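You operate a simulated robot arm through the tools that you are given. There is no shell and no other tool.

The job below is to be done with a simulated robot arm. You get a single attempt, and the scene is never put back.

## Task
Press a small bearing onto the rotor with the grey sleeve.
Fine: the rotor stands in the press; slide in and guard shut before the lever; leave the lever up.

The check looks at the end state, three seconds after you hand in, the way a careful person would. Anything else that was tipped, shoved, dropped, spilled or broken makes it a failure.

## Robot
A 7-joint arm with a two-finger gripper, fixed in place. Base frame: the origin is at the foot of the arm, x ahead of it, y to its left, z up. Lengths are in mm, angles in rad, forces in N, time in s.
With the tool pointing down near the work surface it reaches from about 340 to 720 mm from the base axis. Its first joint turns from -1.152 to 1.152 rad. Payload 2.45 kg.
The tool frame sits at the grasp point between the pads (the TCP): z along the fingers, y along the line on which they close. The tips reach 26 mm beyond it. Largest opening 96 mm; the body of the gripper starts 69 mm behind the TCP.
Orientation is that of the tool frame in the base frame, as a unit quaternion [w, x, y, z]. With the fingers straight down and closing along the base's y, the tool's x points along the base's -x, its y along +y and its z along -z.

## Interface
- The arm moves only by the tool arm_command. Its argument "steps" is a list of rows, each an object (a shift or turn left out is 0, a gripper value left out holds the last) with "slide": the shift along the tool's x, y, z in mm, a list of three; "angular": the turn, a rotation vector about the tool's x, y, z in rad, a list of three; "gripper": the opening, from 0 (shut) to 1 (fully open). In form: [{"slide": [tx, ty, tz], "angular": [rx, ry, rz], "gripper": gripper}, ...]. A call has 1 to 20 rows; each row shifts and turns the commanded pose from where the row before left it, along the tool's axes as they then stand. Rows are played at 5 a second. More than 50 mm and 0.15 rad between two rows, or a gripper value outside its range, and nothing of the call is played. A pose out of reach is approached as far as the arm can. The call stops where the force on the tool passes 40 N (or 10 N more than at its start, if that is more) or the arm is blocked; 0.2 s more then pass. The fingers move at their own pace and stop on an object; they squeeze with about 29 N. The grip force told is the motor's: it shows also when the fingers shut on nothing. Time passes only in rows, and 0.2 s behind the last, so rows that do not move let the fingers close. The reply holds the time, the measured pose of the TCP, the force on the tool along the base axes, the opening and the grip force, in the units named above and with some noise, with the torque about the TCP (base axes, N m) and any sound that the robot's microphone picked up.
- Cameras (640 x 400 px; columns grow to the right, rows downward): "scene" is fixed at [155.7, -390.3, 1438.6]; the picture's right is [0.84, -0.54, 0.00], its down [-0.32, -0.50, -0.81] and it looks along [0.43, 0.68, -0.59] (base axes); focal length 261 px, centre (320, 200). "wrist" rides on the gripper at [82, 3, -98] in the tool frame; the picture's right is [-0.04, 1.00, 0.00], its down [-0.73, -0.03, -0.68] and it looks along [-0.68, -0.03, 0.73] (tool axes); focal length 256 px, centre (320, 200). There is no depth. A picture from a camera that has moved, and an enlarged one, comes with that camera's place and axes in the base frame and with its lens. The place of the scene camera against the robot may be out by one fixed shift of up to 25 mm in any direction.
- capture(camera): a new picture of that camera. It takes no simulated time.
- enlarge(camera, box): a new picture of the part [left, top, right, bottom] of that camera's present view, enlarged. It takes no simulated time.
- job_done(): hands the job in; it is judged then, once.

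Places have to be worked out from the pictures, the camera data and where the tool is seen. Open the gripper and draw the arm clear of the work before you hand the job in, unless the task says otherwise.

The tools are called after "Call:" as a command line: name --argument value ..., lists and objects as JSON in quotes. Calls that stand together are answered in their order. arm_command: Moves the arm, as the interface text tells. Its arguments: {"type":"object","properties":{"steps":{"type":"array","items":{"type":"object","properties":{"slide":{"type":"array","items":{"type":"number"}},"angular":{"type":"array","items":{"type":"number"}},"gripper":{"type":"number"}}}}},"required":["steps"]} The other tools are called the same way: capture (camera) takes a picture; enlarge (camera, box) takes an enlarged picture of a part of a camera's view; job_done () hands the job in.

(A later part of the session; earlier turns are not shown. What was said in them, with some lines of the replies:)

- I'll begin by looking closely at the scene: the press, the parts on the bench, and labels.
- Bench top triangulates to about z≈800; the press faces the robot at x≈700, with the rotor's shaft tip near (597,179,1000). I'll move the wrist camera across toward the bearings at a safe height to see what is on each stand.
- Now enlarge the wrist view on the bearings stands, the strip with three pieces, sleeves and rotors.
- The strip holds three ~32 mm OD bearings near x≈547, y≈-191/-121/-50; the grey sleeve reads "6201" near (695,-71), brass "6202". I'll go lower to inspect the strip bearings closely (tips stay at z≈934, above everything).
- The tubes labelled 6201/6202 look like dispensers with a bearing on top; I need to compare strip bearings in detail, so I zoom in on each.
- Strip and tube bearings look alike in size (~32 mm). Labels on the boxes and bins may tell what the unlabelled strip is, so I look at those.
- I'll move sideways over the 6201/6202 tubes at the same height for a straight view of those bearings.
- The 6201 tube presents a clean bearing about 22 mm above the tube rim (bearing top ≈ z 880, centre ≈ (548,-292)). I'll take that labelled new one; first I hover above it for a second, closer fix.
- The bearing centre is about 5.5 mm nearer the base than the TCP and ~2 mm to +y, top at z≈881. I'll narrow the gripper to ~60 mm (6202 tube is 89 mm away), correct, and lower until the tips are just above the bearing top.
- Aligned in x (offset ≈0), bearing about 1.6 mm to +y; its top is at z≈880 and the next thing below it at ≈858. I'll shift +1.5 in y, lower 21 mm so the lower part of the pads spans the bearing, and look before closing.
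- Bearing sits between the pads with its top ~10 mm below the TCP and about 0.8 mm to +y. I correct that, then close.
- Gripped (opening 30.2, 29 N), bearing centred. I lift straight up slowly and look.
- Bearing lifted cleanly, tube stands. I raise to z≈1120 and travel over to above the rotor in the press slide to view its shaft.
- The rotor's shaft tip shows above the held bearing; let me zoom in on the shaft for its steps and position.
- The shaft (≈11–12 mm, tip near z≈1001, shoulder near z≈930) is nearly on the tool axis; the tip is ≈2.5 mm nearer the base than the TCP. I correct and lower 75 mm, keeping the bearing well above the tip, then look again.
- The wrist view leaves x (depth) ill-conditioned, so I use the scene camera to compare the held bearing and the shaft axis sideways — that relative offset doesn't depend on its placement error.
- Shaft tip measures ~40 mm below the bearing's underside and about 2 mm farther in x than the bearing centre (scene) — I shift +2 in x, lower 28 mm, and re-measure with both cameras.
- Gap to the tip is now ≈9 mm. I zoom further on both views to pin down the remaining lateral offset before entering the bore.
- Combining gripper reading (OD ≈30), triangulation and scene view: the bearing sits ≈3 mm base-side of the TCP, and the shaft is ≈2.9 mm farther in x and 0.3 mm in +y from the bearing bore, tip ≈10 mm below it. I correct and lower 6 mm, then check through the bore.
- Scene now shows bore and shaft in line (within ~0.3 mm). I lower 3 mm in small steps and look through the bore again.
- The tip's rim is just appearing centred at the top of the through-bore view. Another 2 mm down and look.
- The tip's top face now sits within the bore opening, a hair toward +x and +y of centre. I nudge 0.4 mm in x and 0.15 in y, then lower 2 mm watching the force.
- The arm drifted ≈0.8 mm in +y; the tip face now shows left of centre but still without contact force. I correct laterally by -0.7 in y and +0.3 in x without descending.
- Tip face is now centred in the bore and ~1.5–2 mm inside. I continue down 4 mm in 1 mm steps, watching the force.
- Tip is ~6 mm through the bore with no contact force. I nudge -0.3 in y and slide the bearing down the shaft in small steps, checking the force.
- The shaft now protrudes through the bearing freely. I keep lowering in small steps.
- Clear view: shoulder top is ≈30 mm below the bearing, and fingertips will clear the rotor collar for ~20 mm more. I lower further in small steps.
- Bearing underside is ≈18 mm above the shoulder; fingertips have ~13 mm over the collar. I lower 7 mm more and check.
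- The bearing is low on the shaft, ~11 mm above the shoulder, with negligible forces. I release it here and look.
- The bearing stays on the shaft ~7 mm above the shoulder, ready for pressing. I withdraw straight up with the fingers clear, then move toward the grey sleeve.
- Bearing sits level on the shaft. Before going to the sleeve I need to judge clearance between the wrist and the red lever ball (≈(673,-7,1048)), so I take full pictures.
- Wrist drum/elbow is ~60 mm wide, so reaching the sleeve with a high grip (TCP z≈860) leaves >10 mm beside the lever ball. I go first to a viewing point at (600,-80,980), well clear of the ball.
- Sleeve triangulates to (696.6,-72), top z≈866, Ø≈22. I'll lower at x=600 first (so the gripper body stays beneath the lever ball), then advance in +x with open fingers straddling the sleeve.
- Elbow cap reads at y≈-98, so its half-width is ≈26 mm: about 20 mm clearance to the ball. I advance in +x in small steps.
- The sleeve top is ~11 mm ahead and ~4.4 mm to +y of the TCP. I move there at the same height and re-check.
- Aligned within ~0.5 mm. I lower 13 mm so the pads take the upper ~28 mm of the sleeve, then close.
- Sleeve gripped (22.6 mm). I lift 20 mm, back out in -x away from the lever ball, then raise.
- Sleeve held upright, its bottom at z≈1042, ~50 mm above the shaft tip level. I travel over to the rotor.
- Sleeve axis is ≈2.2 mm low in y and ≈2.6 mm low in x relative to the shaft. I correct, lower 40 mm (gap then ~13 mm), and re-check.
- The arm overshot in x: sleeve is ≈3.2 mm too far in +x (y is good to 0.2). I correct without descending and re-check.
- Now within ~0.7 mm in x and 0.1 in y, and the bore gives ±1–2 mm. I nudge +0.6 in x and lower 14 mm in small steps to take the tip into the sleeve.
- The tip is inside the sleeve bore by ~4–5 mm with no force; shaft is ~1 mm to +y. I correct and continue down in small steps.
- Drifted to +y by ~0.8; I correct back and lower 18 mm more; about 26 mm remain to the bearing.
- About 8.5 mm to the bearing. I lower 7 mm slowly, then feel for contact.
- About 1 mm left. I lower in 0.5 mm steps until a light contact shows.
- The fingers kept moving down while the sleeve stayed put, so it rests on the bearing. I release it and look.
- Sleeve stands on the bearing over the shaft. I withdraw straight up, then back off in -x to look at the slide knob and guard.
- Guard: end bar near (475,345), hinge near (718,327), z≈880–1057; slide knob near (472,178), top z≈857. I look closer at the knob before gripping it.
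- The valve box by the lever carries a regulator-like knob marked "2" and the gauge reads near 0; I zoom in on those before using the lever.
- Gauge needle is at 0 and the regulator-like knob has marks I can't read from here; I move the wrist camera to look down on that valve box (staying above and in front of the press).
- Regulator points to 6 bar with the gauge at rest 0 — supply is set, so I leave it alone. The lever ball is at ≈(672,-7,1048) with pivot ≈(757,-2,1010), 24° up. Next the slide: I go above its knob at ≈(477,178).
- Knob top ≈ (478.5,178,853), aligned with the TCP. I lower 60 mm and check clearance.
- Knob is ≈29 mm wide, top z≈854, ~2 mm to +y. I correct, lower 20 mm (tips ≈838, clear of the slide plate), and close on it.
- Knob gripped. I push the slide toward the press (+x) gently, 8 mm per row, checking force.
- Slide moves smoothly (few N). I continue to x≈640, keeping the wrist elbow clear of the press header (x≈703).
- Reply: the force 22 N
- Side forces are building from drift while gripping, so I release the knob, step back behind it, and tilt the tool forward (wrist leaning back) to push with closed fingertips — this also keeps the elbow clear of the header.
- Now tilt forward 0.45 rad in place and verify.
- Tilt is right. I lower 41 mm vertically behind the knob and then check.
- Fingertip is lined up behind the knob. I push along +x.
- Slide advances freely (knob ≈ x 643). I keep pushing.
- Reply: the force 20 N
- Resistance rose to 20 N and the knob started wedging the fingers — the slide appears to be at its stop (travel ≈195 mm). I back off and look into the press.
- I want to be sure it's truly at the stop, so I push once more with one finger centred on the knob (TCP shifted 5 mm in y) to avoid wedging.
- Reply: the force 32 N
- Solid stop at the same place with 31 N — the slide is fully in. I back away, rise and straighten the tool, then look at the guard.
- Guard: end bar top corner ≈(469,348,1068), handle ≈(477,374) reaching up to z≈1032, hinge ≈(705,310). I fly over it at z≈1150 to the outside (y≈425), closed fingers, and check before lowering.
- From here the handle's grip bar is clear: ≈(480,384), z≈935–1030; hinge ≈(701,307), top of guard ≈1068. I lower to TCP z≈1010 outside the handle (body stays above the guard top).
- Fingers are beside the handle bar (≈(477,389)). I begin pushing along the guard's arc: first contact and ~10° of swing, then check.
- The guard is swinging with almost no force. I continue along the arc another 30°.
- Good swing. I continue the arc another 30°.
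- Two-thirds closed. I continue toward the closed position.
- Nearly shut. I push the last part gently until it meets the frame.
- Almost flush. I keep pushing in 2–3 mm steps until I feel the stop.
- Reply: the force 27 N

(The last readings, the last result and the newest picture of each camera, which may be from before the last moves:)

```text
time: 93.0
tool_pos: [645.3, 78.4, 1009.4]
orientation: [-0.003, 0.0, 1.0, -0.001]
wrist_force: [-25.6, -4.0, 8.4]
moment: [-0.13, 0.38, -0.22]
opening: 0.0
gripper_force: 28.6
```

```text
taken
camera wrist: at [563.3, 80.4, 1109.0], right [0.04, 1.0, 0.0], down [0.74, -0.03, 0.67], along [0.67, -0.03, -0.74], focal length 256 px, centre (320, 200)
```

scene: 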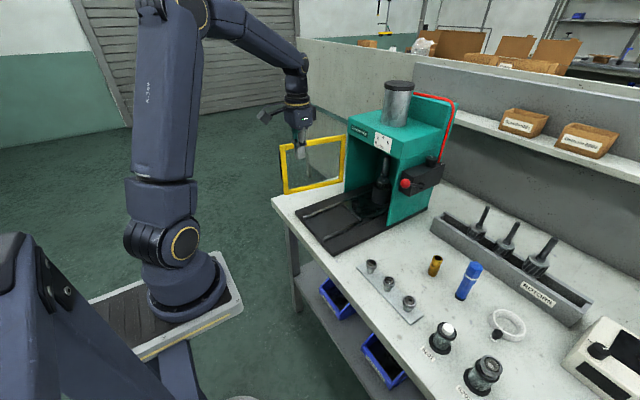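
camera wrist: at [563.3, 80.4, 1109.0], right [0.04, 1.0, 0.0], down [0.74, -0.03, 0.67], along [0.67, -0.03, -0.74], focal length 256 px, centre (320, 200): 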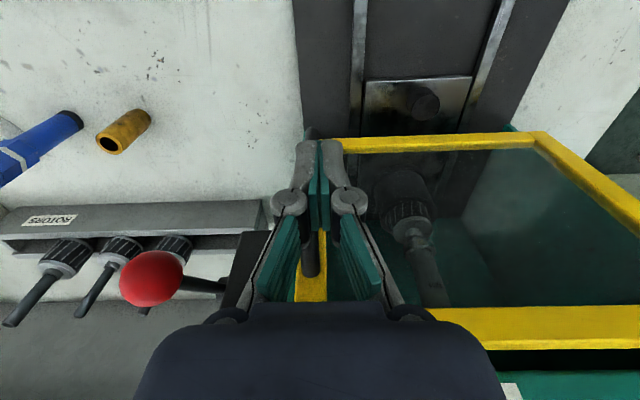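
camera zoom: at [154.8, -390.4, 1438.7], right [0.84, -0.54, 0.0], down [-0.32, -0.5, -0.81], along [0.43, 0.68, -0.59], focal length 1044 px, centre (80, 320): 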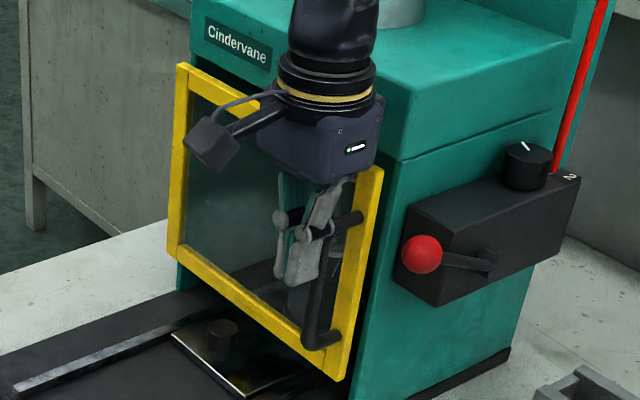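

The guard is firmly against its stop (26 N). I back away and confirm it stays shut.

Call:
arm_command --steps '[{"slide": [6, 0, 0]}, {"slide": [20, 0, 0]}, {"slide": [35, 0, 0]}, {"slide": [40, 0, -20]}, {"slide": [0, 0, -40]}, {"slide": [0, 0, 0]}]'

Call:
capture --camera "wrist"

Call:
enlarge --camera "scene" --box '[305, 90, 465, 250]'

```text
time: 94.4
tool_pos: [545.1, 79.1, 1073.1]
orientation: [0.0, 0.0, 1.0, 0.0]
wrist_force: [0.5, 0.0, -0.4]
moment: [0.0, -0.04, -0.03]
opening: 0.1
gripper_force: 28.6
```

```text
taken
camera wrist: at [463.1, 81.4, 1171.8], right [0.04, 1.0, 0.0], down [0.73, -0.03, 0.68], along [0.68, -0.03, -0.73], focal length 256 px, centre (320, 200)
```

wrist: 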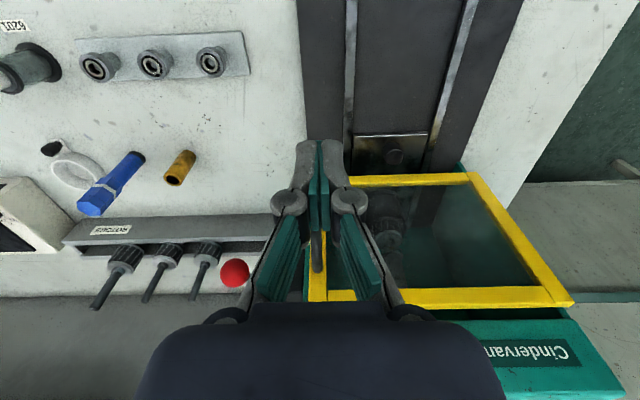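

```text
2.50 times, centred on (385, 170) of scene
camera zoom: at [155.7, -390.3, 1438.6], right [0.84, -0.54, 0.0], down [-0.32, -0.5, -0.81], along [0.43, 0.68, -0.59], focal length 652 px, centre (158, 275)
```

zoom: 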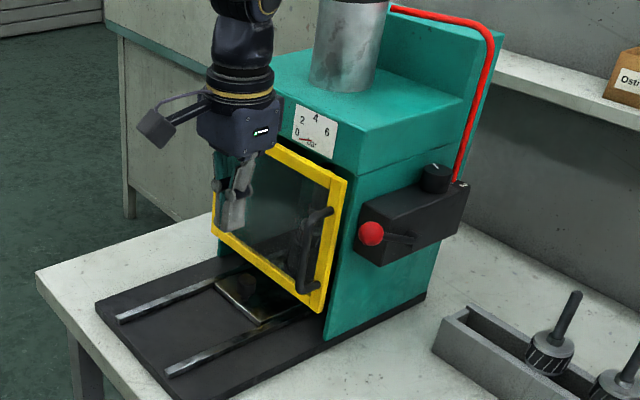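

Guard stays shut. Now to the lever: I rise, move over in front of the red ball and open the fingers, to take a close look.

Call:
arm_command --steps '[{"slide": [0, 0, -40]}, {"slide": [0, 0, -20]}, {"slide": [-20, -29, 0], "gripper": 0.6}, {"slide": [-30, -29, 0]}, {"slide": [-35, -29, 0]}, {"slide": [0, 0, 0]}, {"slide": [0, 0, 0]}]'

Call:
capture --camera "wrist"

Call:
enlarge --camera "wrist" --box '[260, 100, 400, 260]'

Call:
enlarge --camera "scene" --box '[355, 100, 455, 220]'

```text
time: 96.0
tool_pos: [627.7, -10.9, 1128.9]
orientation: [0.0, 0.0, 1.0, 0.0]
wrist_force: [0.9, 0.0, -0.7]
moment: [-0.01, -0.04, -0.01]
opening: 57.6
gripper_force: 0.0
```

```text
taken
camera wrist: at [545.2, -9.0, 1228.9], right [0.04, 1.0, 0.0], down [0.73, -0.03, 0.68], along [0.68, -0.03, -0.73], focal length 256 px, centre (320, 200)
```

wrist: 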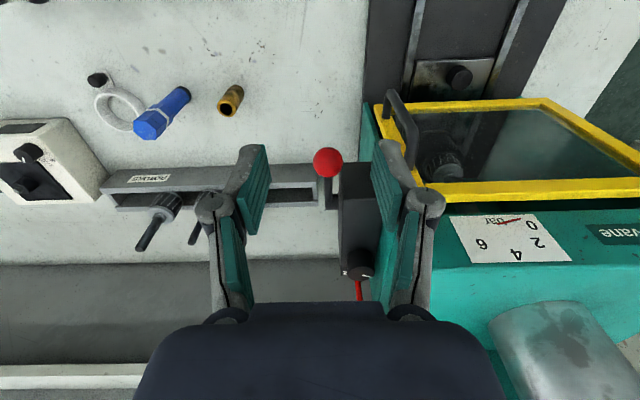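

```text
2.50 times, centred on (330, 180) of wrist
camera zoom: at [545.2, -9.0, 1228.9], right [0.04, 1.0, 0.0], down [0.73, -0.03, 0.68], along [0.68, -0.03, -0.73], focal length 640 px, centre (295, 250)
```

zoom: 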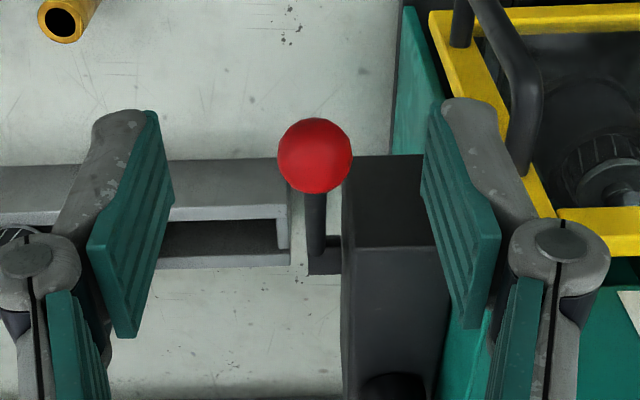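

```text
3.33 times, centred on (405, 160) of scene
camera zoom: at [155.7, -390.3, 1438.6], right [0.84, -0.54, 0.0], down [-0.32, -0.5, -0.81], along [0.43, 0.68, -0.59], focal length 870 px, centre (37, 333)
```

zoom: 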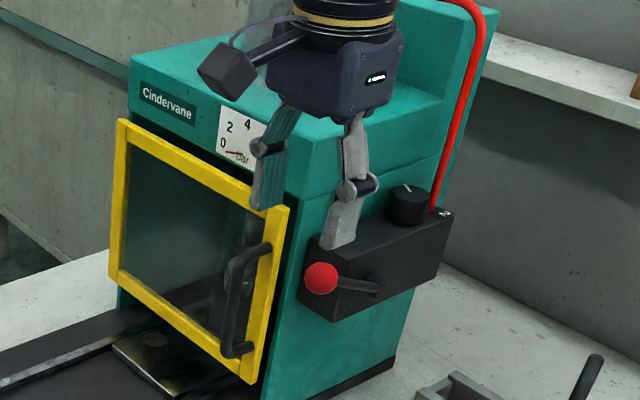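

Ball triangulates to (675.5,-8,1040), Ø≈27; pivot ≈(762,-4,1002), lever ≈24° up. I move above the ball and check alignment before lowering over it.

Call:
arm_command --steps '[{"slide": [-24, 1.5, 0]}, {"slide": [-24, 1.5, 0]}, {"slide": [0, 0, 20]}, {"slide": [0, 0, 20]}, {"slide": [0, 0, 0]}, {"slide": [0, 0, 0]}]'

Call:
enlarge --camera "wrist" --box '[250, 90, 390, 220]'

Call:
enlarge --camera "scene" --box '[355, 100, 455, 220]'

```text
time: 97.4
tool_pos: [677.5, -7.7, 1088.3]
orientation: [0.001, -0.001, 1.0, -0.001]
wrist_force: [-0.6, 0.0, -0.6]
moment: [-0.01, -0.02, -0.02]
opening: 57.6
gripper_force: 0.1
```

```text
3.08 times, centred on (320, 155) of wrist
camera zoom: at [595.7, -4.5, 1188.6], right [0.04, 1.0, 0.0], down [0.73, -0.03, 0.68], along [0.68, -0.03, -0.73], focal length 788 px, centre (320, 338)
```

zoom: 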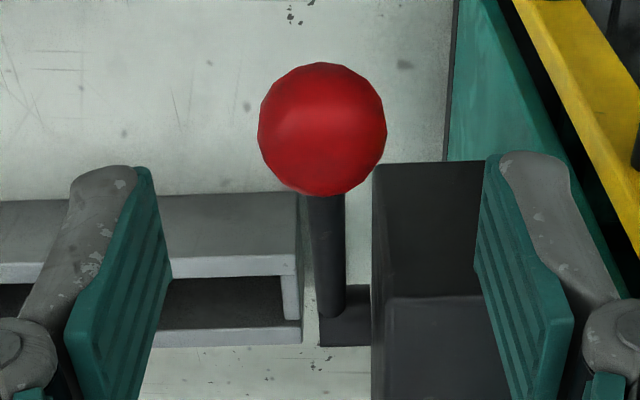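

```text
3.33 times, centred on (405, 160) of scene
camera zoom: at [155.7, -390.3, 1438.6], right [0.84, -0.54, 0.0], down [-0.32, -0.5, -0.81], along [0.43, 0.68, -0.59], focal length 870 px, centre (37, 333)
```

zoom: 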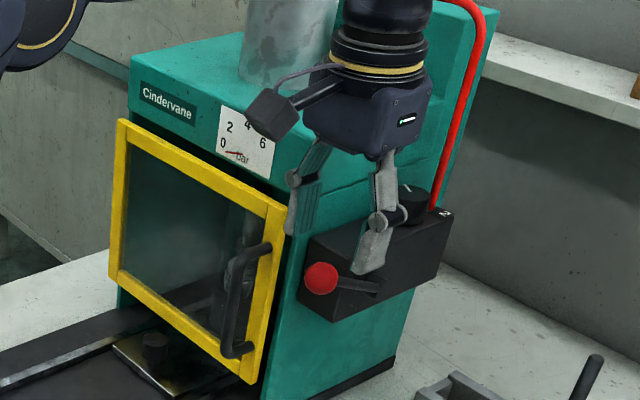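

Aligned (ball ~2.5 mm toward base). The valve box front is at x≈733, so fingers have room. I lower over the ball and close on it.

Call:
arm_command --steps '[{"slide": [2.5, 0.2, 10]}, {"slide": [0, 0, 15]}, {"slide": [0, 0, 16]}, {"slide": [0, 0, 0]}, {"slide": [0, 0, 0]}]'

Call:
enlarge --camera "wrist" --box '[250, 110, 390, 240]'

Call:
enlarge --camera "scene" --box '[375, 140, 445, 210]'

```text
time: 98.6
tool_pos: [674.8, -8.3, 1048.9]
orientation: [-0.001, 0.001, 1.0, 0.0]
wrist_force: [0.3, -0.6, 0.2]
moment: [-0.01, 0.02, -0.04]
opening: 57.5
gripper_force: 0.0
```

```text
3.08 times, centred on (320, 175) of wrist
camera zoom: at [593.0, -5.7, 1148.2], right [0.04, 1.0, 0.0], down [0.73, -0.03, 0.68], along [0.68, -0.03, -0.73], focal length 788 px, centre (320, 277)
```

zoom: 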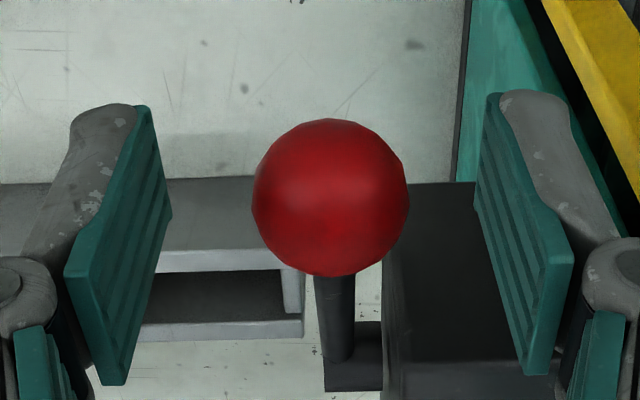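

```text
5.71 times, centred on (410, 175) of scene
camera zoom: at [155.7, -390.3, 1438.6], right [0.84, -0.54, 0.0], down [-0.32, -0.5, -0.81], along [0.43, 0.68, -0.59], focal length 1491 px, centre (-194, 343)
```

zoom: 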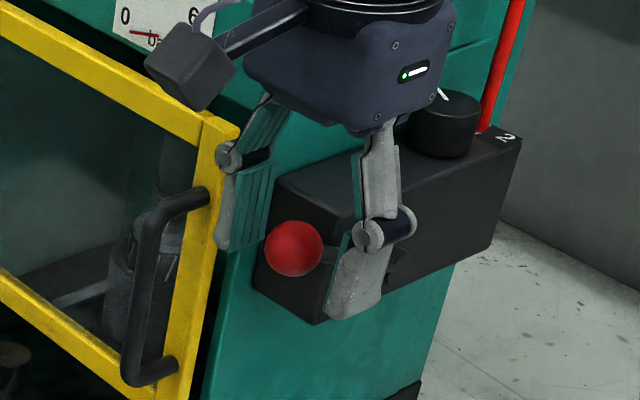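

Ball sits between the pads ~12 mm below the TCP; I shift +1.2 in y and close.

Call:
arm_command --steps '[{"slide": [0, 1.2, 1]}, {"slide": [0, 0, 0], "gripper": 0.15}, {"slide": [0, 0, 0]}, {"slide": [0, 0, 0]}, {"slide": [0, 0, 0]}]'

Call:
enlarge --camera "wrist" --box '[250, 110, 390, 240]'

```text
time: 99.8
tool_pos: [675.3, -7.0, 1047.3]
orientation: [0.0, 0.0, 1.0, 0.0]
wrist_force: [-0.9, -1.1, -0.3]
moment: [0.01, -0.01, 0.02]
opening: 25.2
gripper_force: 45.2
```

```text
3.08 times, centred on (320, 175) of wrist
camera zoom: at [592.7, -3.9, 1147.0], right [0.04, 1.0, 0.0], down [0.73, -0.03, 0.68], along [0.68, -0.03, -0.73], focal length 788 px, centre (320, 277)
```

zoom: 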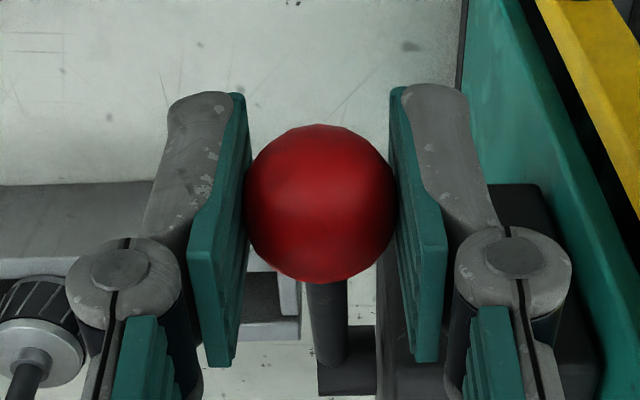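

Ball gripped. I pull the lever down along its arc in small steps, watching force and sound.

Call:
arm_command --steps '[{"slide": [1.8, 0, 5.4]}, {"slide": [1.8, 0, 5.5]}, {"slide": [1.2, 0, 5.5]}, {"slide": [1.1, 0, 5.6]}, {"slide": [0, 0, 0]}]'

Call:
enlarge --camera "scene" --box '[345, 110, 455, 220]'

```text
time: 101.0
tool_pos: [669.7, -6.4, 1025.2]
orientation: [-0.001, 0.0, 1.0, 0.0]
wrist_force: [-6.4, -1.8, 16.2]
moment: [-0.01, -1.15, 0.01]
opening: 25.0
gripper_force: 44.8
```

```text
3.64 times, centred on (400, 165) of scene
camera zoom: at [155.1, -390.3, 1438.7], right [0.84, -0.54, 0.0], down [-0.32, -0.5, -0.81], along [0.43, 0.68, -0.59], focal length 949 px, centre (29, 327)
```

zoom: 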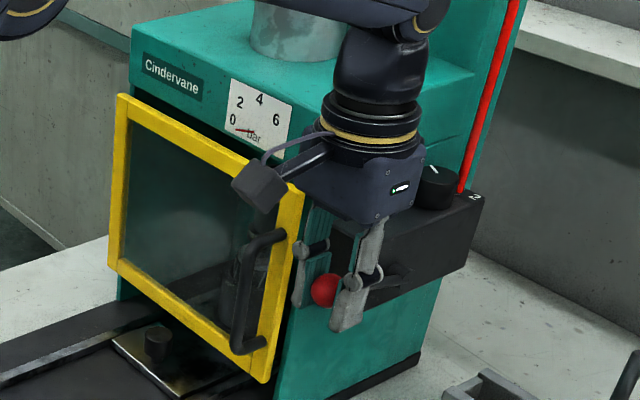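

Lever moves against ~16 N. Continue down along the arc.

Call:
arm_command --steps '[{"slide": [0.5, 0, 6.5]}, {"slide": [0.4, 0, 6.5]}, {"slide": [-0.5, 0, 6.5]}, {"slide": [-0.4, 0, 6.5]}, {"slide": [0, 0, 0]}]'

Call:
enlarge --camera "scene" --box '[345, 110, 455, 220]'

Call:
capture --camera "wrist"

```text
time: 102.2
tool_pos: [667.0, -6.1, 999.3]
orientation: [0.001, 0.001, 1.0, 0.0]
wrist_force: [-10.0, -11.5, 12.8]
moment: [-0.05, -1.02, 0.01]
opening: 25.1
gripper_force: 44.8
```

```text
3.64 times, centred on (400, 165) of scene
camera zoom: at [155.1, -390.6, 1438.6], right [0.84, -0.54, 0.0], down [-0.32, -0.5, -0.81], along [0.43, 0.68, -0.59], focal length 949 px, centre (29, 327)
```

zoom: 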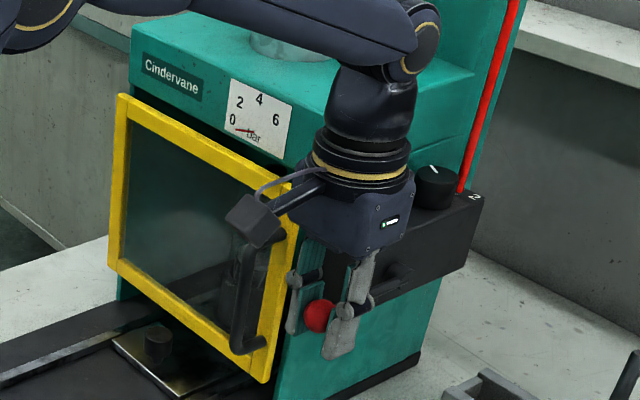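

```text
taken
camera wrist: at [586.3, -3.6, 1099.0], right [0.04, 1.0, 0.0], down [0.73, -0.03, 0.68], along [0.68, -0.03, -0.73], focal length 256 px, centre (320, 200)
```

wrist: 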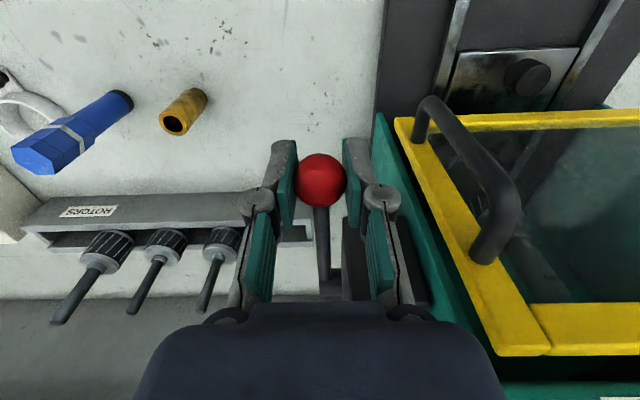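

Lever is past horizontal; gauge hasn't moved yet. I continue down.

Call:
arm_command --steps '[{"slide": [-1.1, 0, 5.5]}, {"slide": [-1.2, 0, 5.6]}, {"slide": [-1.8, 0, 5.4]}, {"slide": [-1.8, 0, 5.5]}, {"slide": [0, 0, 0]}]'

Call:
enlarge --camera "scene" --box '[345, 110, 455, 220]'

Call:
enlarge --camera "scene" --box '[370, 128, 400, 155]'

```text
time: 103.4
tool_pos: [673.7, -5.8, 976.7]
orientation: [-0.002, 0.0, 1.0, 0.0]
wrist_force: [-22.4, -9.9, 2.3]
moment: [0.01, -0.75, 0.01]
opening: 24.8
gripper_force: 44.5
```

```text
3.64 times, centred on (400, 165) of scene
camera zoom: at [155.0, -390.6, 1438.6], right [0.84, -0.54, 0.0], down [-0.32, -0.5, -0.81], along [0.43, 0.68, -0.59], focal length 949 px, centre (29, 327)
```

zoom: 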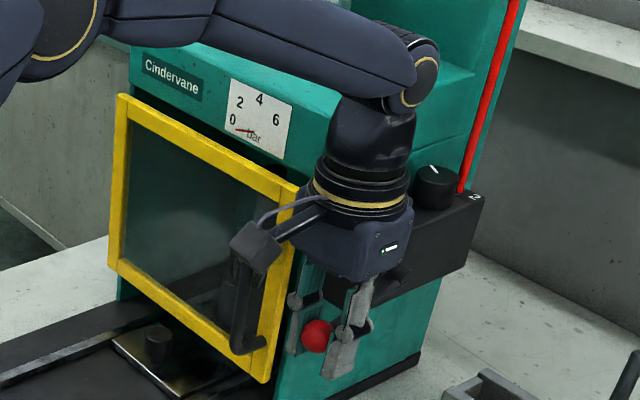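

```text
14.81 times, centred on (385, 142) of scene
camera zoom: at [155.0, -390.6, 1438.6], right [0.84, -0.54, 0.0], down [-0.32, -0.5, -0.81], along [0.43, 0.68, -0.59], focal length 3865 px, centre (-643, 1067)
```

zoom: 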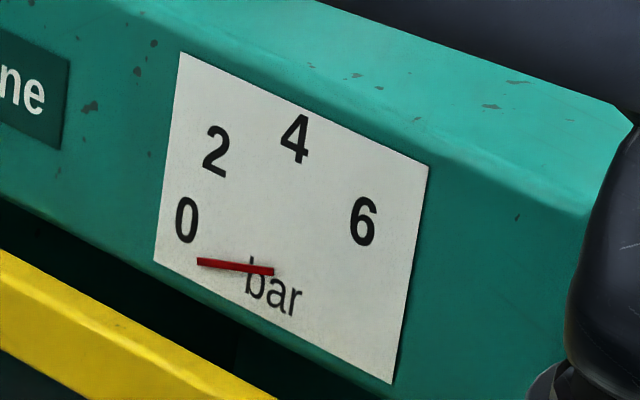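

Some sideways load shows I was adding +x too early; gauge still 0. I ease back 3 mm in x and continue straight down.

Call:
arm_command --steps '[{"slide": [3, 0.5, 0]}, {"slide": [0.5, 0, 4]}, {"slide": [0, 0, 4]}, {"slide": [-0.5, 0, 4]}, {"slide": [0, 0, 0]}]'

Call:
enlarge --camera "scene" --box '[345, 110, 455, 220]'

Call:
enlarge --camera "wrist" --box '[250, 110, 390, 310]'

```text
time: 104.6
tool_pos: [675.7, -5.8, 968.4]
orientation: [0.005, 0.001, 1.0, -0.001]
wrist_force: [19.8, -18.2, 17.9]
moment: [0.0, -0.86, 0.13]
opening: 24.6
gripper_force: 45.1
```

```text
3.64 times, centred on (400, 165) of scene
camera zoom: at [155.8, -390.8, 1438.4], right [0.84, -0.54, 0.0], down [-0.32, -0.5, -0.81], along [0.43, 0.68, -0.59], focal length 949 px, centre (29, 327)
```

zoom: 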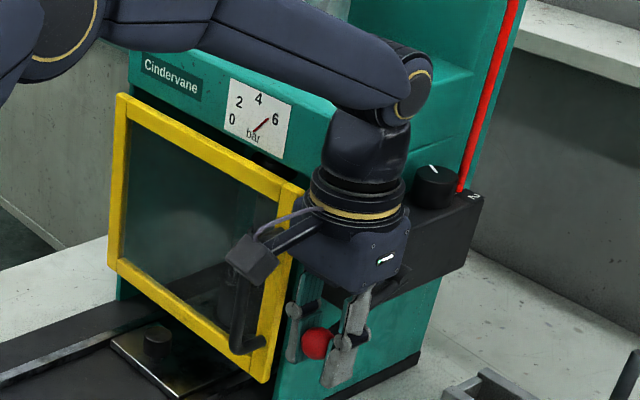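

```text
2.00 times, centred on (320, 210) of wrist
camera zoom: at [592.6, -3.7, 1066.4], right [0.04, 1.0, 0.0], down [0.73, -0.03, 0.69], along [0.69, -0.03, -0.73], focal length 512 px, centre (320, 180)
```

zoom: 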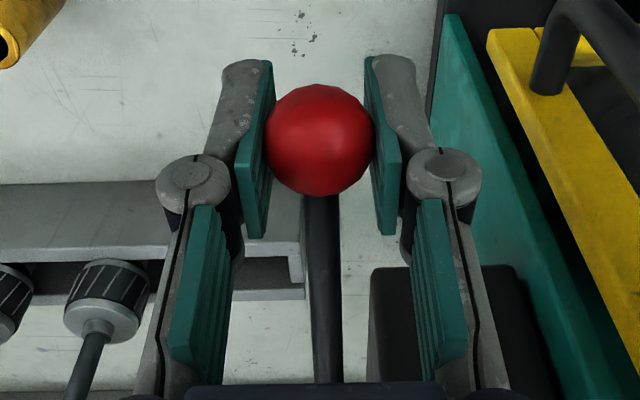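

The gauge has jumped to about 6 bar — the press is working. I hold the lever here a few seconds and watch.

Call:
arm_command --steps '[{"slide": [0, 0, 0]}, {"slide": [0, 0, 0]}, {"slide": [0, 0, 0]}, {"slide": [0, 0, 0]}, {"slide": [0, 0, 0]}, {"slide": [0, 0, 0]}, {"slide": [0, 0, 0]}, {"slide": [0, 0, 0]}, {"slide": [0, 0, 0]}, {"slide": [0, 0, 0]}]'

Call:
enlarge --camera "scene" --box '[355, 125, 405, 220]'

Call:
enlarge --camera "scene" --box '[370, 128, 400, 155]'

Call:
capture --camera "wrist"

```text
time: 106.8
tool_pos: [675.6, -5.1, 966.6]
orientation: [0.005, 0.001, 1.0, -0.002]
wrist_force: [23.5, -20.0, 13.0]
moment: [0.04, -0.45, 0.15]
opening: 24.8
gripper_force: 44.6
```

```text
4.21 times, centred on (380, 172) of scene
camera zoom: at [156.0, -390.8, 1438.4], right [0.84, -0.54, 0.0], down [-0.32, -0.5, -0.81], along [0.43, 0.68, -0.59], focal length 1098 px, centre (67, 316)
```

zoom: 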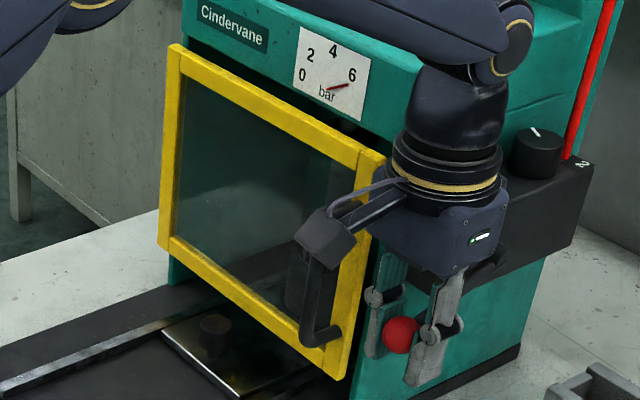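

```text
14.81 times, centred on (385, 142) of scene
camera zoom: at [156.0, -390.8, 1438.4], right [0.84, -0.54, 0.0], down [-0.32, -0.5, -0.81], along [0.43, 0.68, -0.59], focal length 3865 px, centre (-643, 1067)
```

zoom: 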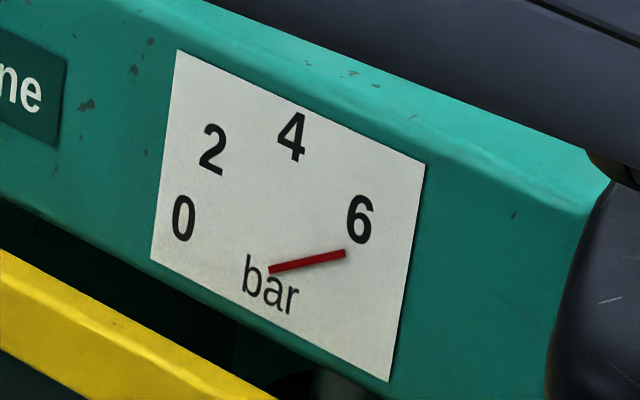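

```text
taken
camera wrist: at [592.7, -3.6, 1065.6], right [0.04, 1.0, 0.0], down [0.73, -0.03, 0.69], along [0.69, -0.03, -0.73], focal length 256 px, centre (320, 200)
```

wrist: 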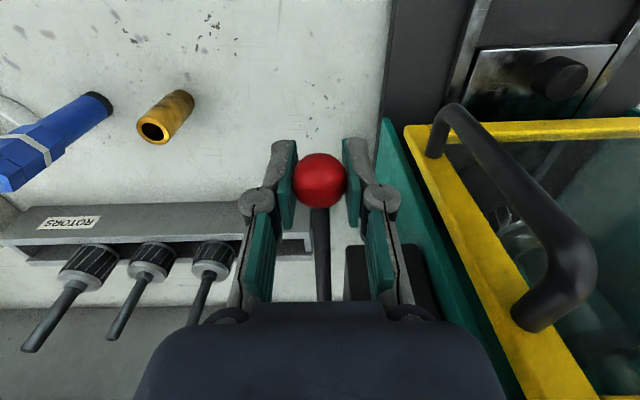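

Gauge reads a steady 6 bar. I hold two more seconds, then will raise the lever.

Call:
arm_command --steps '[{"slide": [-0.5, -0.5, 0]}, {"slide": [-0.5, 0, 0]}, {"slide": [0, 0, 0]}, {"slide": [0, 0, 0]}, {"slide": [0, 0, 0]}, {"slide": [0, 0, 0]}, {"slide": [0, 0, 0]}, {"slide": [0, 0, 0]}, {"slide": [0, 0, 0]}, {"slide": [0, 0, 0]}]'

Call:
enlarge --camera "scene" --box '[355, 150, 405, 220]'

Call:
enlarge --camera "wrist" --box '[430, 140, 640, 380]'

```text
time: 109.0
tool_pos: [675.4, -5.7, 967.7]
orientation: [0.004, -0.001, 1.0, 0.0]
wrist_force: [24.7, -18.1, 9.3]
moment: [0.06, -0.13, 0.18]
opening: 24.7
gripper_force: 45.0
```

```text
5.71 times, centred on (380, 185) of scene
camera zoom: at [156.1, -390.8, 1438.4], right [0.84, -0.54, 0.0], down [-0.32, -0.5, -0.81], along [0.43, 0.68, -0.59], focal length 1491 px, centre (-23, 286)
```

zoom: 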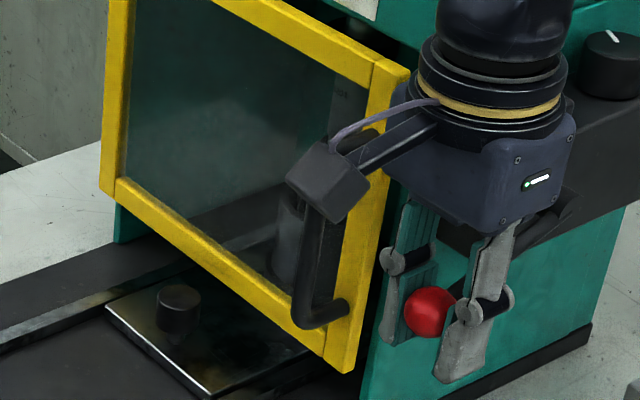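

```text
1.67 times, centred on (535, 260) of wrist
camera zoom: at [592.7, -3.7, 1065.3], right [0.04, 1.0, 0.0], down [0.73, -0.03, 0.69], along [0.68, -0.03, -0.73], focal length 427 px, centre (-38, 100)
```

zoom: 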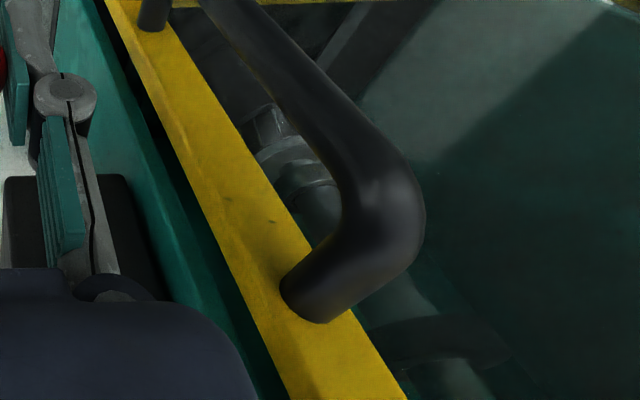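

Pressing held ~5 s at 6 bar. I relax the sideways load and bring the lever back up along its arc.

Call:
arm_command --steps '[{"slide": [-2, -1.5, 0]}, {"slide": [1.4, 0, -5.5]}, {"slide": [1.4, 0, -5.5]}, {"slide": [1.7, 0, -5.5]}, {"slide": [1.7, 0, -5.5]}, {"slide": [0.5, 0, -5.5]}, {"slide": [0.5, 0, -5.5]}, {"slide": [0, 0, 0]}]'

Call:
enlarge --camera "scene" --box '[345, 110, 455, 220]'

```text
time: 110.8
tool_pos: [667.5, -5.0, 996.4]
orientation: [-0.004, 0.0, 1.0, 0.001]
wrist_force: [-11.4, 0.1, -13.0]
moment: [0.0, 1.24, 0.01]
opening: 25.0
gripper_force: 44.9
```

```text
3.64 times, centred on (400, 165) of scene
camera zoom: at [155.7, -390.3, 1438.6], right [0.84, -0.54, 0.0], down [-0.32, -0.5, -0.81], along [0.43, 0.68, -0.59], focal length 949 px, centre (29, 327)
```

zoom: 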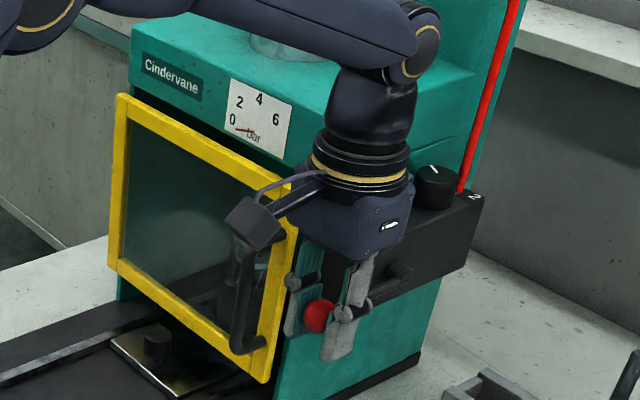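

Gauge back to 0. I keep raising to the original up position.

Call:
arm_command --steps '[{"slide": [-0.2, 0, -5.6]}, {"slide": [-0.3, 0, -5.6]}, {"slide": [-0.5, 0, -5.6]}, {"slide": [-0.8, 0, -5.6]}, {"slide": [-1.0, 0, -5.6]}, {"slide": [-1.2, 0, -5.6]}, {"slide": [-1.4, 0, -5.6]}, {"slide": [-1.5, 0, -5.6]}, {"slide": [-1.5, 0, -5.0]}, {"slide": [0, 0, 0]}]'

Call:
enlarge --camera "scene" --box '[345, 110, 455, 220]'

Call:
enlarge --camera "wrist" --box '[250, 110, 390, 310]'

```text
time: 113.0
tool_pos: [678.0, -6.6, 1043.3]
orientation: [-0.002, -0.001, 1.0, 0.002]
wrist_force: [5.7, 0.1, -6.9]
moment: [-0.01, -0.9, -0.03]
opening: 25.0
gripper_force: 44.7
stopped in row 10: the force on the tool passed its limit at 40 N (the readings are from after the stop); the commanded pose is now the measured one
```

```text
3.64 times, centred on (400, 165) of scene
camera zoom: at [155.9, -390.3, 1438.6], right [0.84, -0.54, 0.0], down [-0.32, -0.5, -0.81], along [0.43, 0.68, -0.59], focal length 949 px, centre (29, 327)
```

zoom: 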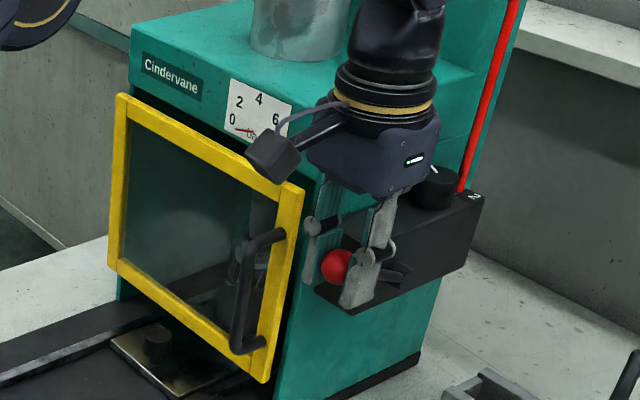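

```text
2.00 times, centred on (320, 210) of wrist
camera zoom: at [594.9, -4.3, 1143.7], right [0.04, 1.0, 0.0], down [0.74, -0.03, 0.68], along [0.68, -0.02, -0.74], focal length 512 px, centre (320, 180)
```

zoom: 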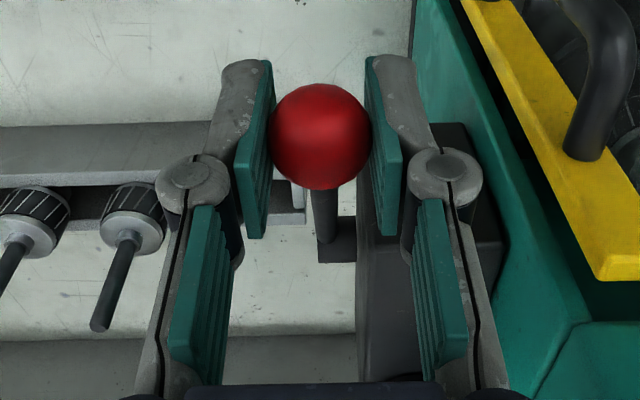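

Lever is back against its upper stop. I release the ball and check that it stays up.

Call:
arm_command --steps '[{"slide": [0, 0, 0], "gripper": 0.35}, {"slide": [0, 0, 0], "gripper": 0.6}, {"slide": [0, 0, 0]}, {"slide": [0, 0, 0]}]'

Call:
enlarge --camera "scene" --box '[375, 140, 445, 210]'

Call:
enlarge --camera "wrist" --box '[250, 110, 390, 240]'

```text
time: 114.0
tool_pos: [675.7, -6.7, 1044.6]
orientation: [-0.002, -0.001, 1.0, 0.001]
wrist_force: [-1.1, -0.1, 0.1]
moment: [0.01, 0.01, -0.02]
opening: 57.6
gripper_force: 0.0
```

```text
5.71 times, centred on (410, 175) of scene
camera zoom: at [155.7, -390.3, 1438.6], right [0.84, -0.54, 0.0], down [-0.32, -0.5, -0.81], along [0.43, 0.68, -0.59], focal length 1491 px, centre (-194, 343)
```

zoom: 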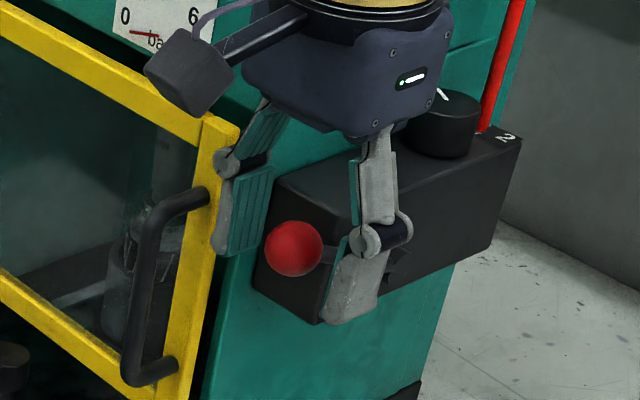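

```text
3.08 times, centred on (320, 175) of wrist
camera zoom: at [594.4, -4.5, 1144.6], right [0.04, 1.0, 0.0], down [0.74, -0.03, 0.67], along [0.67, -0.03, -0.74], focal length 788 px, centre (320, 277)
```

zoom: 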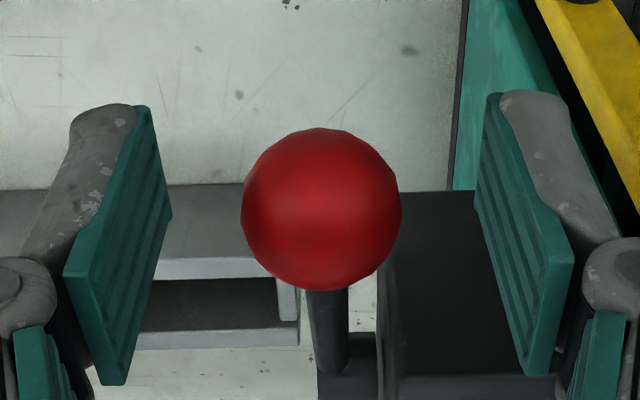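

Lever is up exactly as before. I rise away from it and then look into the press through the guard to check the bearing is seated.

Call:
arm_command --steps '[{"slide": [0, 0, -20]}, {"slide": [0, 0, -40]}, {"slide": [0, 0, -40]}, {"slide": [40, 25, 0]}, {"slide": [40, 30, 0]}, {"slide": [35, 35, 0]}, {"slide": [0, 45, 0]}, {"slide": [0, 45, 20]}, {"slide": [0, 0, 40]}, {"slide": [0, 0, 40], "angular": [0, -0.15, 0]}, {"slide": [0, 0, 0], "angular": [0, -0.15, 0]}, {"slide": [0, 0, 0], "angular": [0, -0.15, 0]}, {"slide": [0, 0, 0]}]'

Call:
capture --camera "wrist"

Call:
enlarge --camera "scene" --box '[335, 110, 455, 230]'

```text
time: 116.8
tool_pos: [558.9, 174.1, 1045.9]
orientation: [0.22, -0.001, 0.975, 0.002]
wrist_force: [-0.1, -0.4, -0.3]
moment: [0.02, 0.01, -0.01]
opening: 57.5
gripper_force: 0.1
```

```text
taken
camera wrist: at [442.7, 175.5, 1100.5], right [0.04, 1.0, 0.02], down [0.37, -0.03, 0.93], along [0.93, -0.03, -0.37], focal length 256 px, centre (320, 200)
```

wrist: 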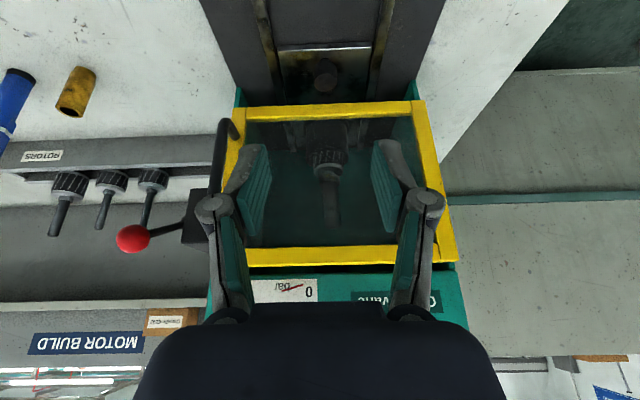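

```text
3.33 times, centred on (395, 170) of scene
camera zoom: at [155.7, -390.3, 1438.6], right [0.84, -0.54, 0.0], down [-0.32, -0.5, -0.81], along [0.43, 0.68, -0.59], focal length 870 px, centre (70, 300)
```

zoom: 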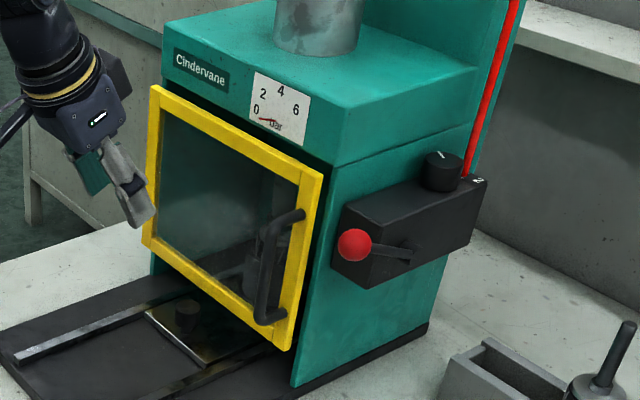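

Call:
enlarge --camera "wrist" --box '[280, 110, 380, 240]'

Call:
enlarge --camera "wrist" --box '[305, 140, 350, 200]'

```text
3.08 times, centred on (330, 175) of wrist
camera zoom: at [442.7, 175.5, 1100.5], right [0.04, 1.0, 0.02], down [0.37, -0.03, 0.93], along [0.93, -0.03, -0.37], focal length 788 px, centre (289, 277)
```

zoom: 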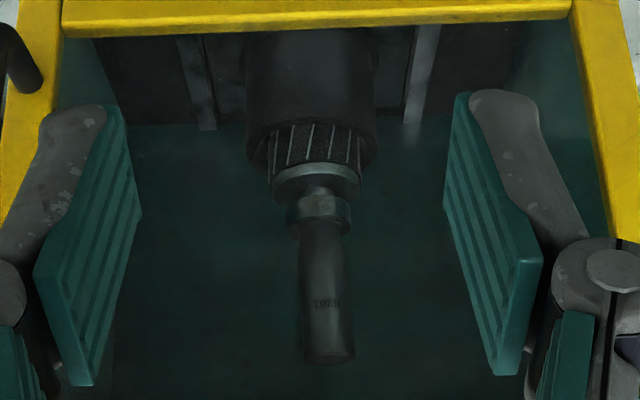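

```text
6.67 times, centred on (328, 170) of wrist
camera zoom: at [442.7, 175.5, 1100.5], right [0.04, 1.0, 0.02], down [0.37, -0.03, 0.93], along [0.93, -0.03, -0.37], focal length 1707 px, centre (270, 400)
```

zoom: 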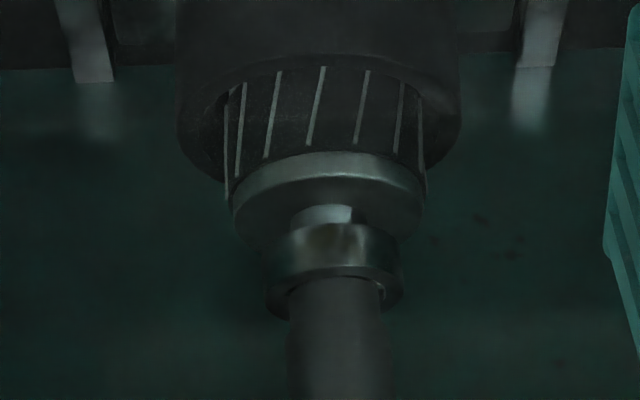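

The bearing looks much closer to the shoulder; I zoom in further to verify it's fully seated.

Call:
enlarge --camera "wrist" --box '[314, 155, 344, 190]'

Call:
enlarge --camera "scene" --box '[372, 160, 402, 205]'

```text
11.43 times, centred on (329, 172) of wrist
camera zoom: at [442.7, 175.5, 1100.5], right [0.04, 1.0, 0.02], down [0.37, -0.03, 0.93], along [0.93, -0.03, -0.37], focal length 2926 px, centre (217, 514)
```

zoom: 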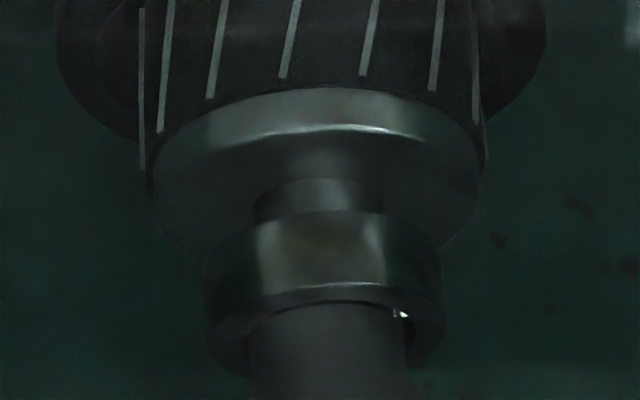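

```text
8.89 times, centred on (387, 182) of scene
camera zoom: at [155.7, -390.3, 1438.6], right [0.84, -0.54, 0.0], down [-0.32, -0.5, -0.81], along [0.43, 0.68, -0.59], focal length 2319 px, centre (-276, 356)
```

zoom: 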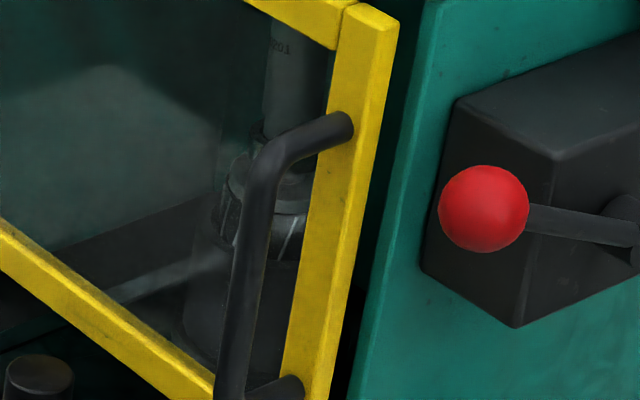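

Confirmed: only the wide shoulder (≈17 mm) is visible between collar and bearing — the bearing is home on the shoulder. I now draw the arm clear and straighten it.

Call:
arm_command --steps '[{"slide": [40, 0, -10]}, {"slide": [40, 0, -10], "angular": [0, 0.15, 0]}, {"slide": [30, 0, -30], "angular": [0, 0.15, 0]}, {"slide": [20, 0, -40], "angular": [0, 0.15, 0]}, {"slide": [0, 0, -45]}, {"slide": [0, 0, -45]}, {"slide": [0, 0, 0], "gripper": 1.0}, {"slide": [0, 0, 0]}, {"slide": [0, 0, 0]}]'

Call:
capture --camera "scene"

Call:
capture --camera "wrist"

Call:
enlarge --camera "scene" --box '[335, 110, 455, 230]'

```text
time: 118.8
tool_pos: [418.0, 168.9, 1173.8]
orientation: [-0.002, -0.001, 1.0, 0.001]
wrist_force: [-0.6, -0.1, -0.8]
moment: [-0.01, 0.02, -0.01]
opening: 96.1
gripper_force: 0.1
```

```text
taken
```

scene: 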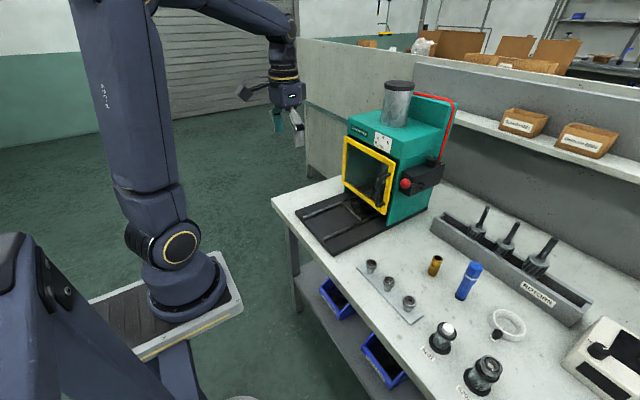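

```text
taken
camera wrist: at [336.5, 172.0, 1274.5], right [0.04, 1.0, 0.0], down [0.74, -0.03, 0.67], along [0.67, -0.03, -0.74], focal length 256 px, centre (320, 200)
```

wrist: 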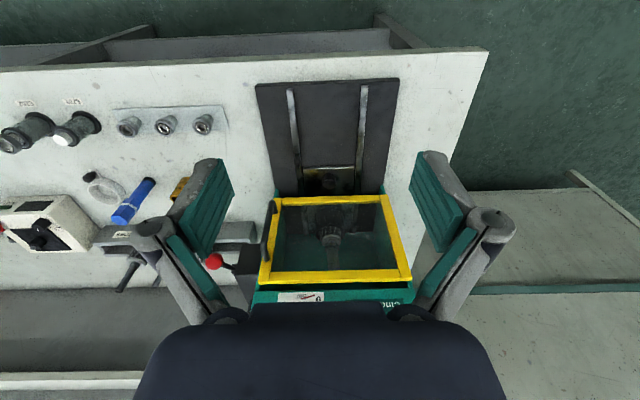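

```text
3.33 times, centred on (395, 170) of scene
camera zoom: at [155.7, -390.3, 1438.6], right [0.84, -0.54, 0.0], down [-0.32, -0.5, -0.81], along [0.43, 0.68, -0.59], focal length 870 px, centre (70, 300)
```

zoom: 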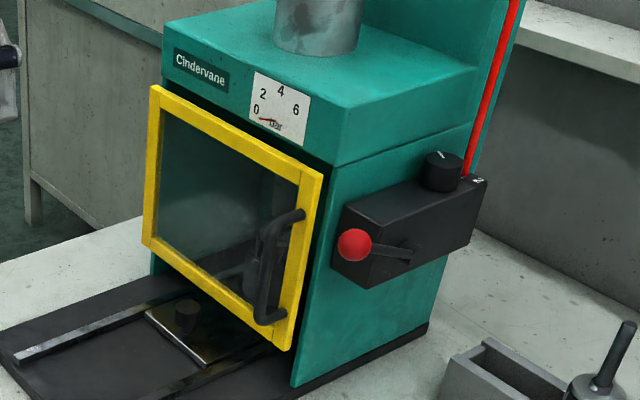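

The last pictures show the bearing pressed down to the rotor's shoulder, the slide in, the guard shut, the lever up and the gauge at 0. The rest of the bench looks undisturbed, and the gripper is open and clear of the work. I hand the job in.

Call:
job_done

```text
The job is handed in.
```

The small bearing is pressed onto the rotor in the press, down to the shoulder, using the grey sleeve (marked 6201). I've handed the job in.

- **Bearing:** I took it from the top of the tube labelled 6201. The three loose bearings on the strip looked the same size but had no label, so I left them alone.
- **Order:** The slide was in against its stop and the guard shut before I pulled the lever. The gauge went to 6 bar and I held it there about five seconds. I left the regulator at 6, as I found it.
- **Seating:** I checked this through the guard glass. Only the shoulder shows between the rotor's collar and the bearing, where before pressing the bearing stood about 7 mm higher.
- **As left:** The lever is up, the gauge is back at 0, the guard is shut and the slide is in. The sleeve is still on the shaft, because the task didn't ask for it back. The gripper is open and the arm is clear.

One force stop came while I raised the lever: the arm reached the 40 N limit as the lever met its upper stop. The lever stayed up after I let go. In the last pictures nothing else on the bench looks moved or tipped.
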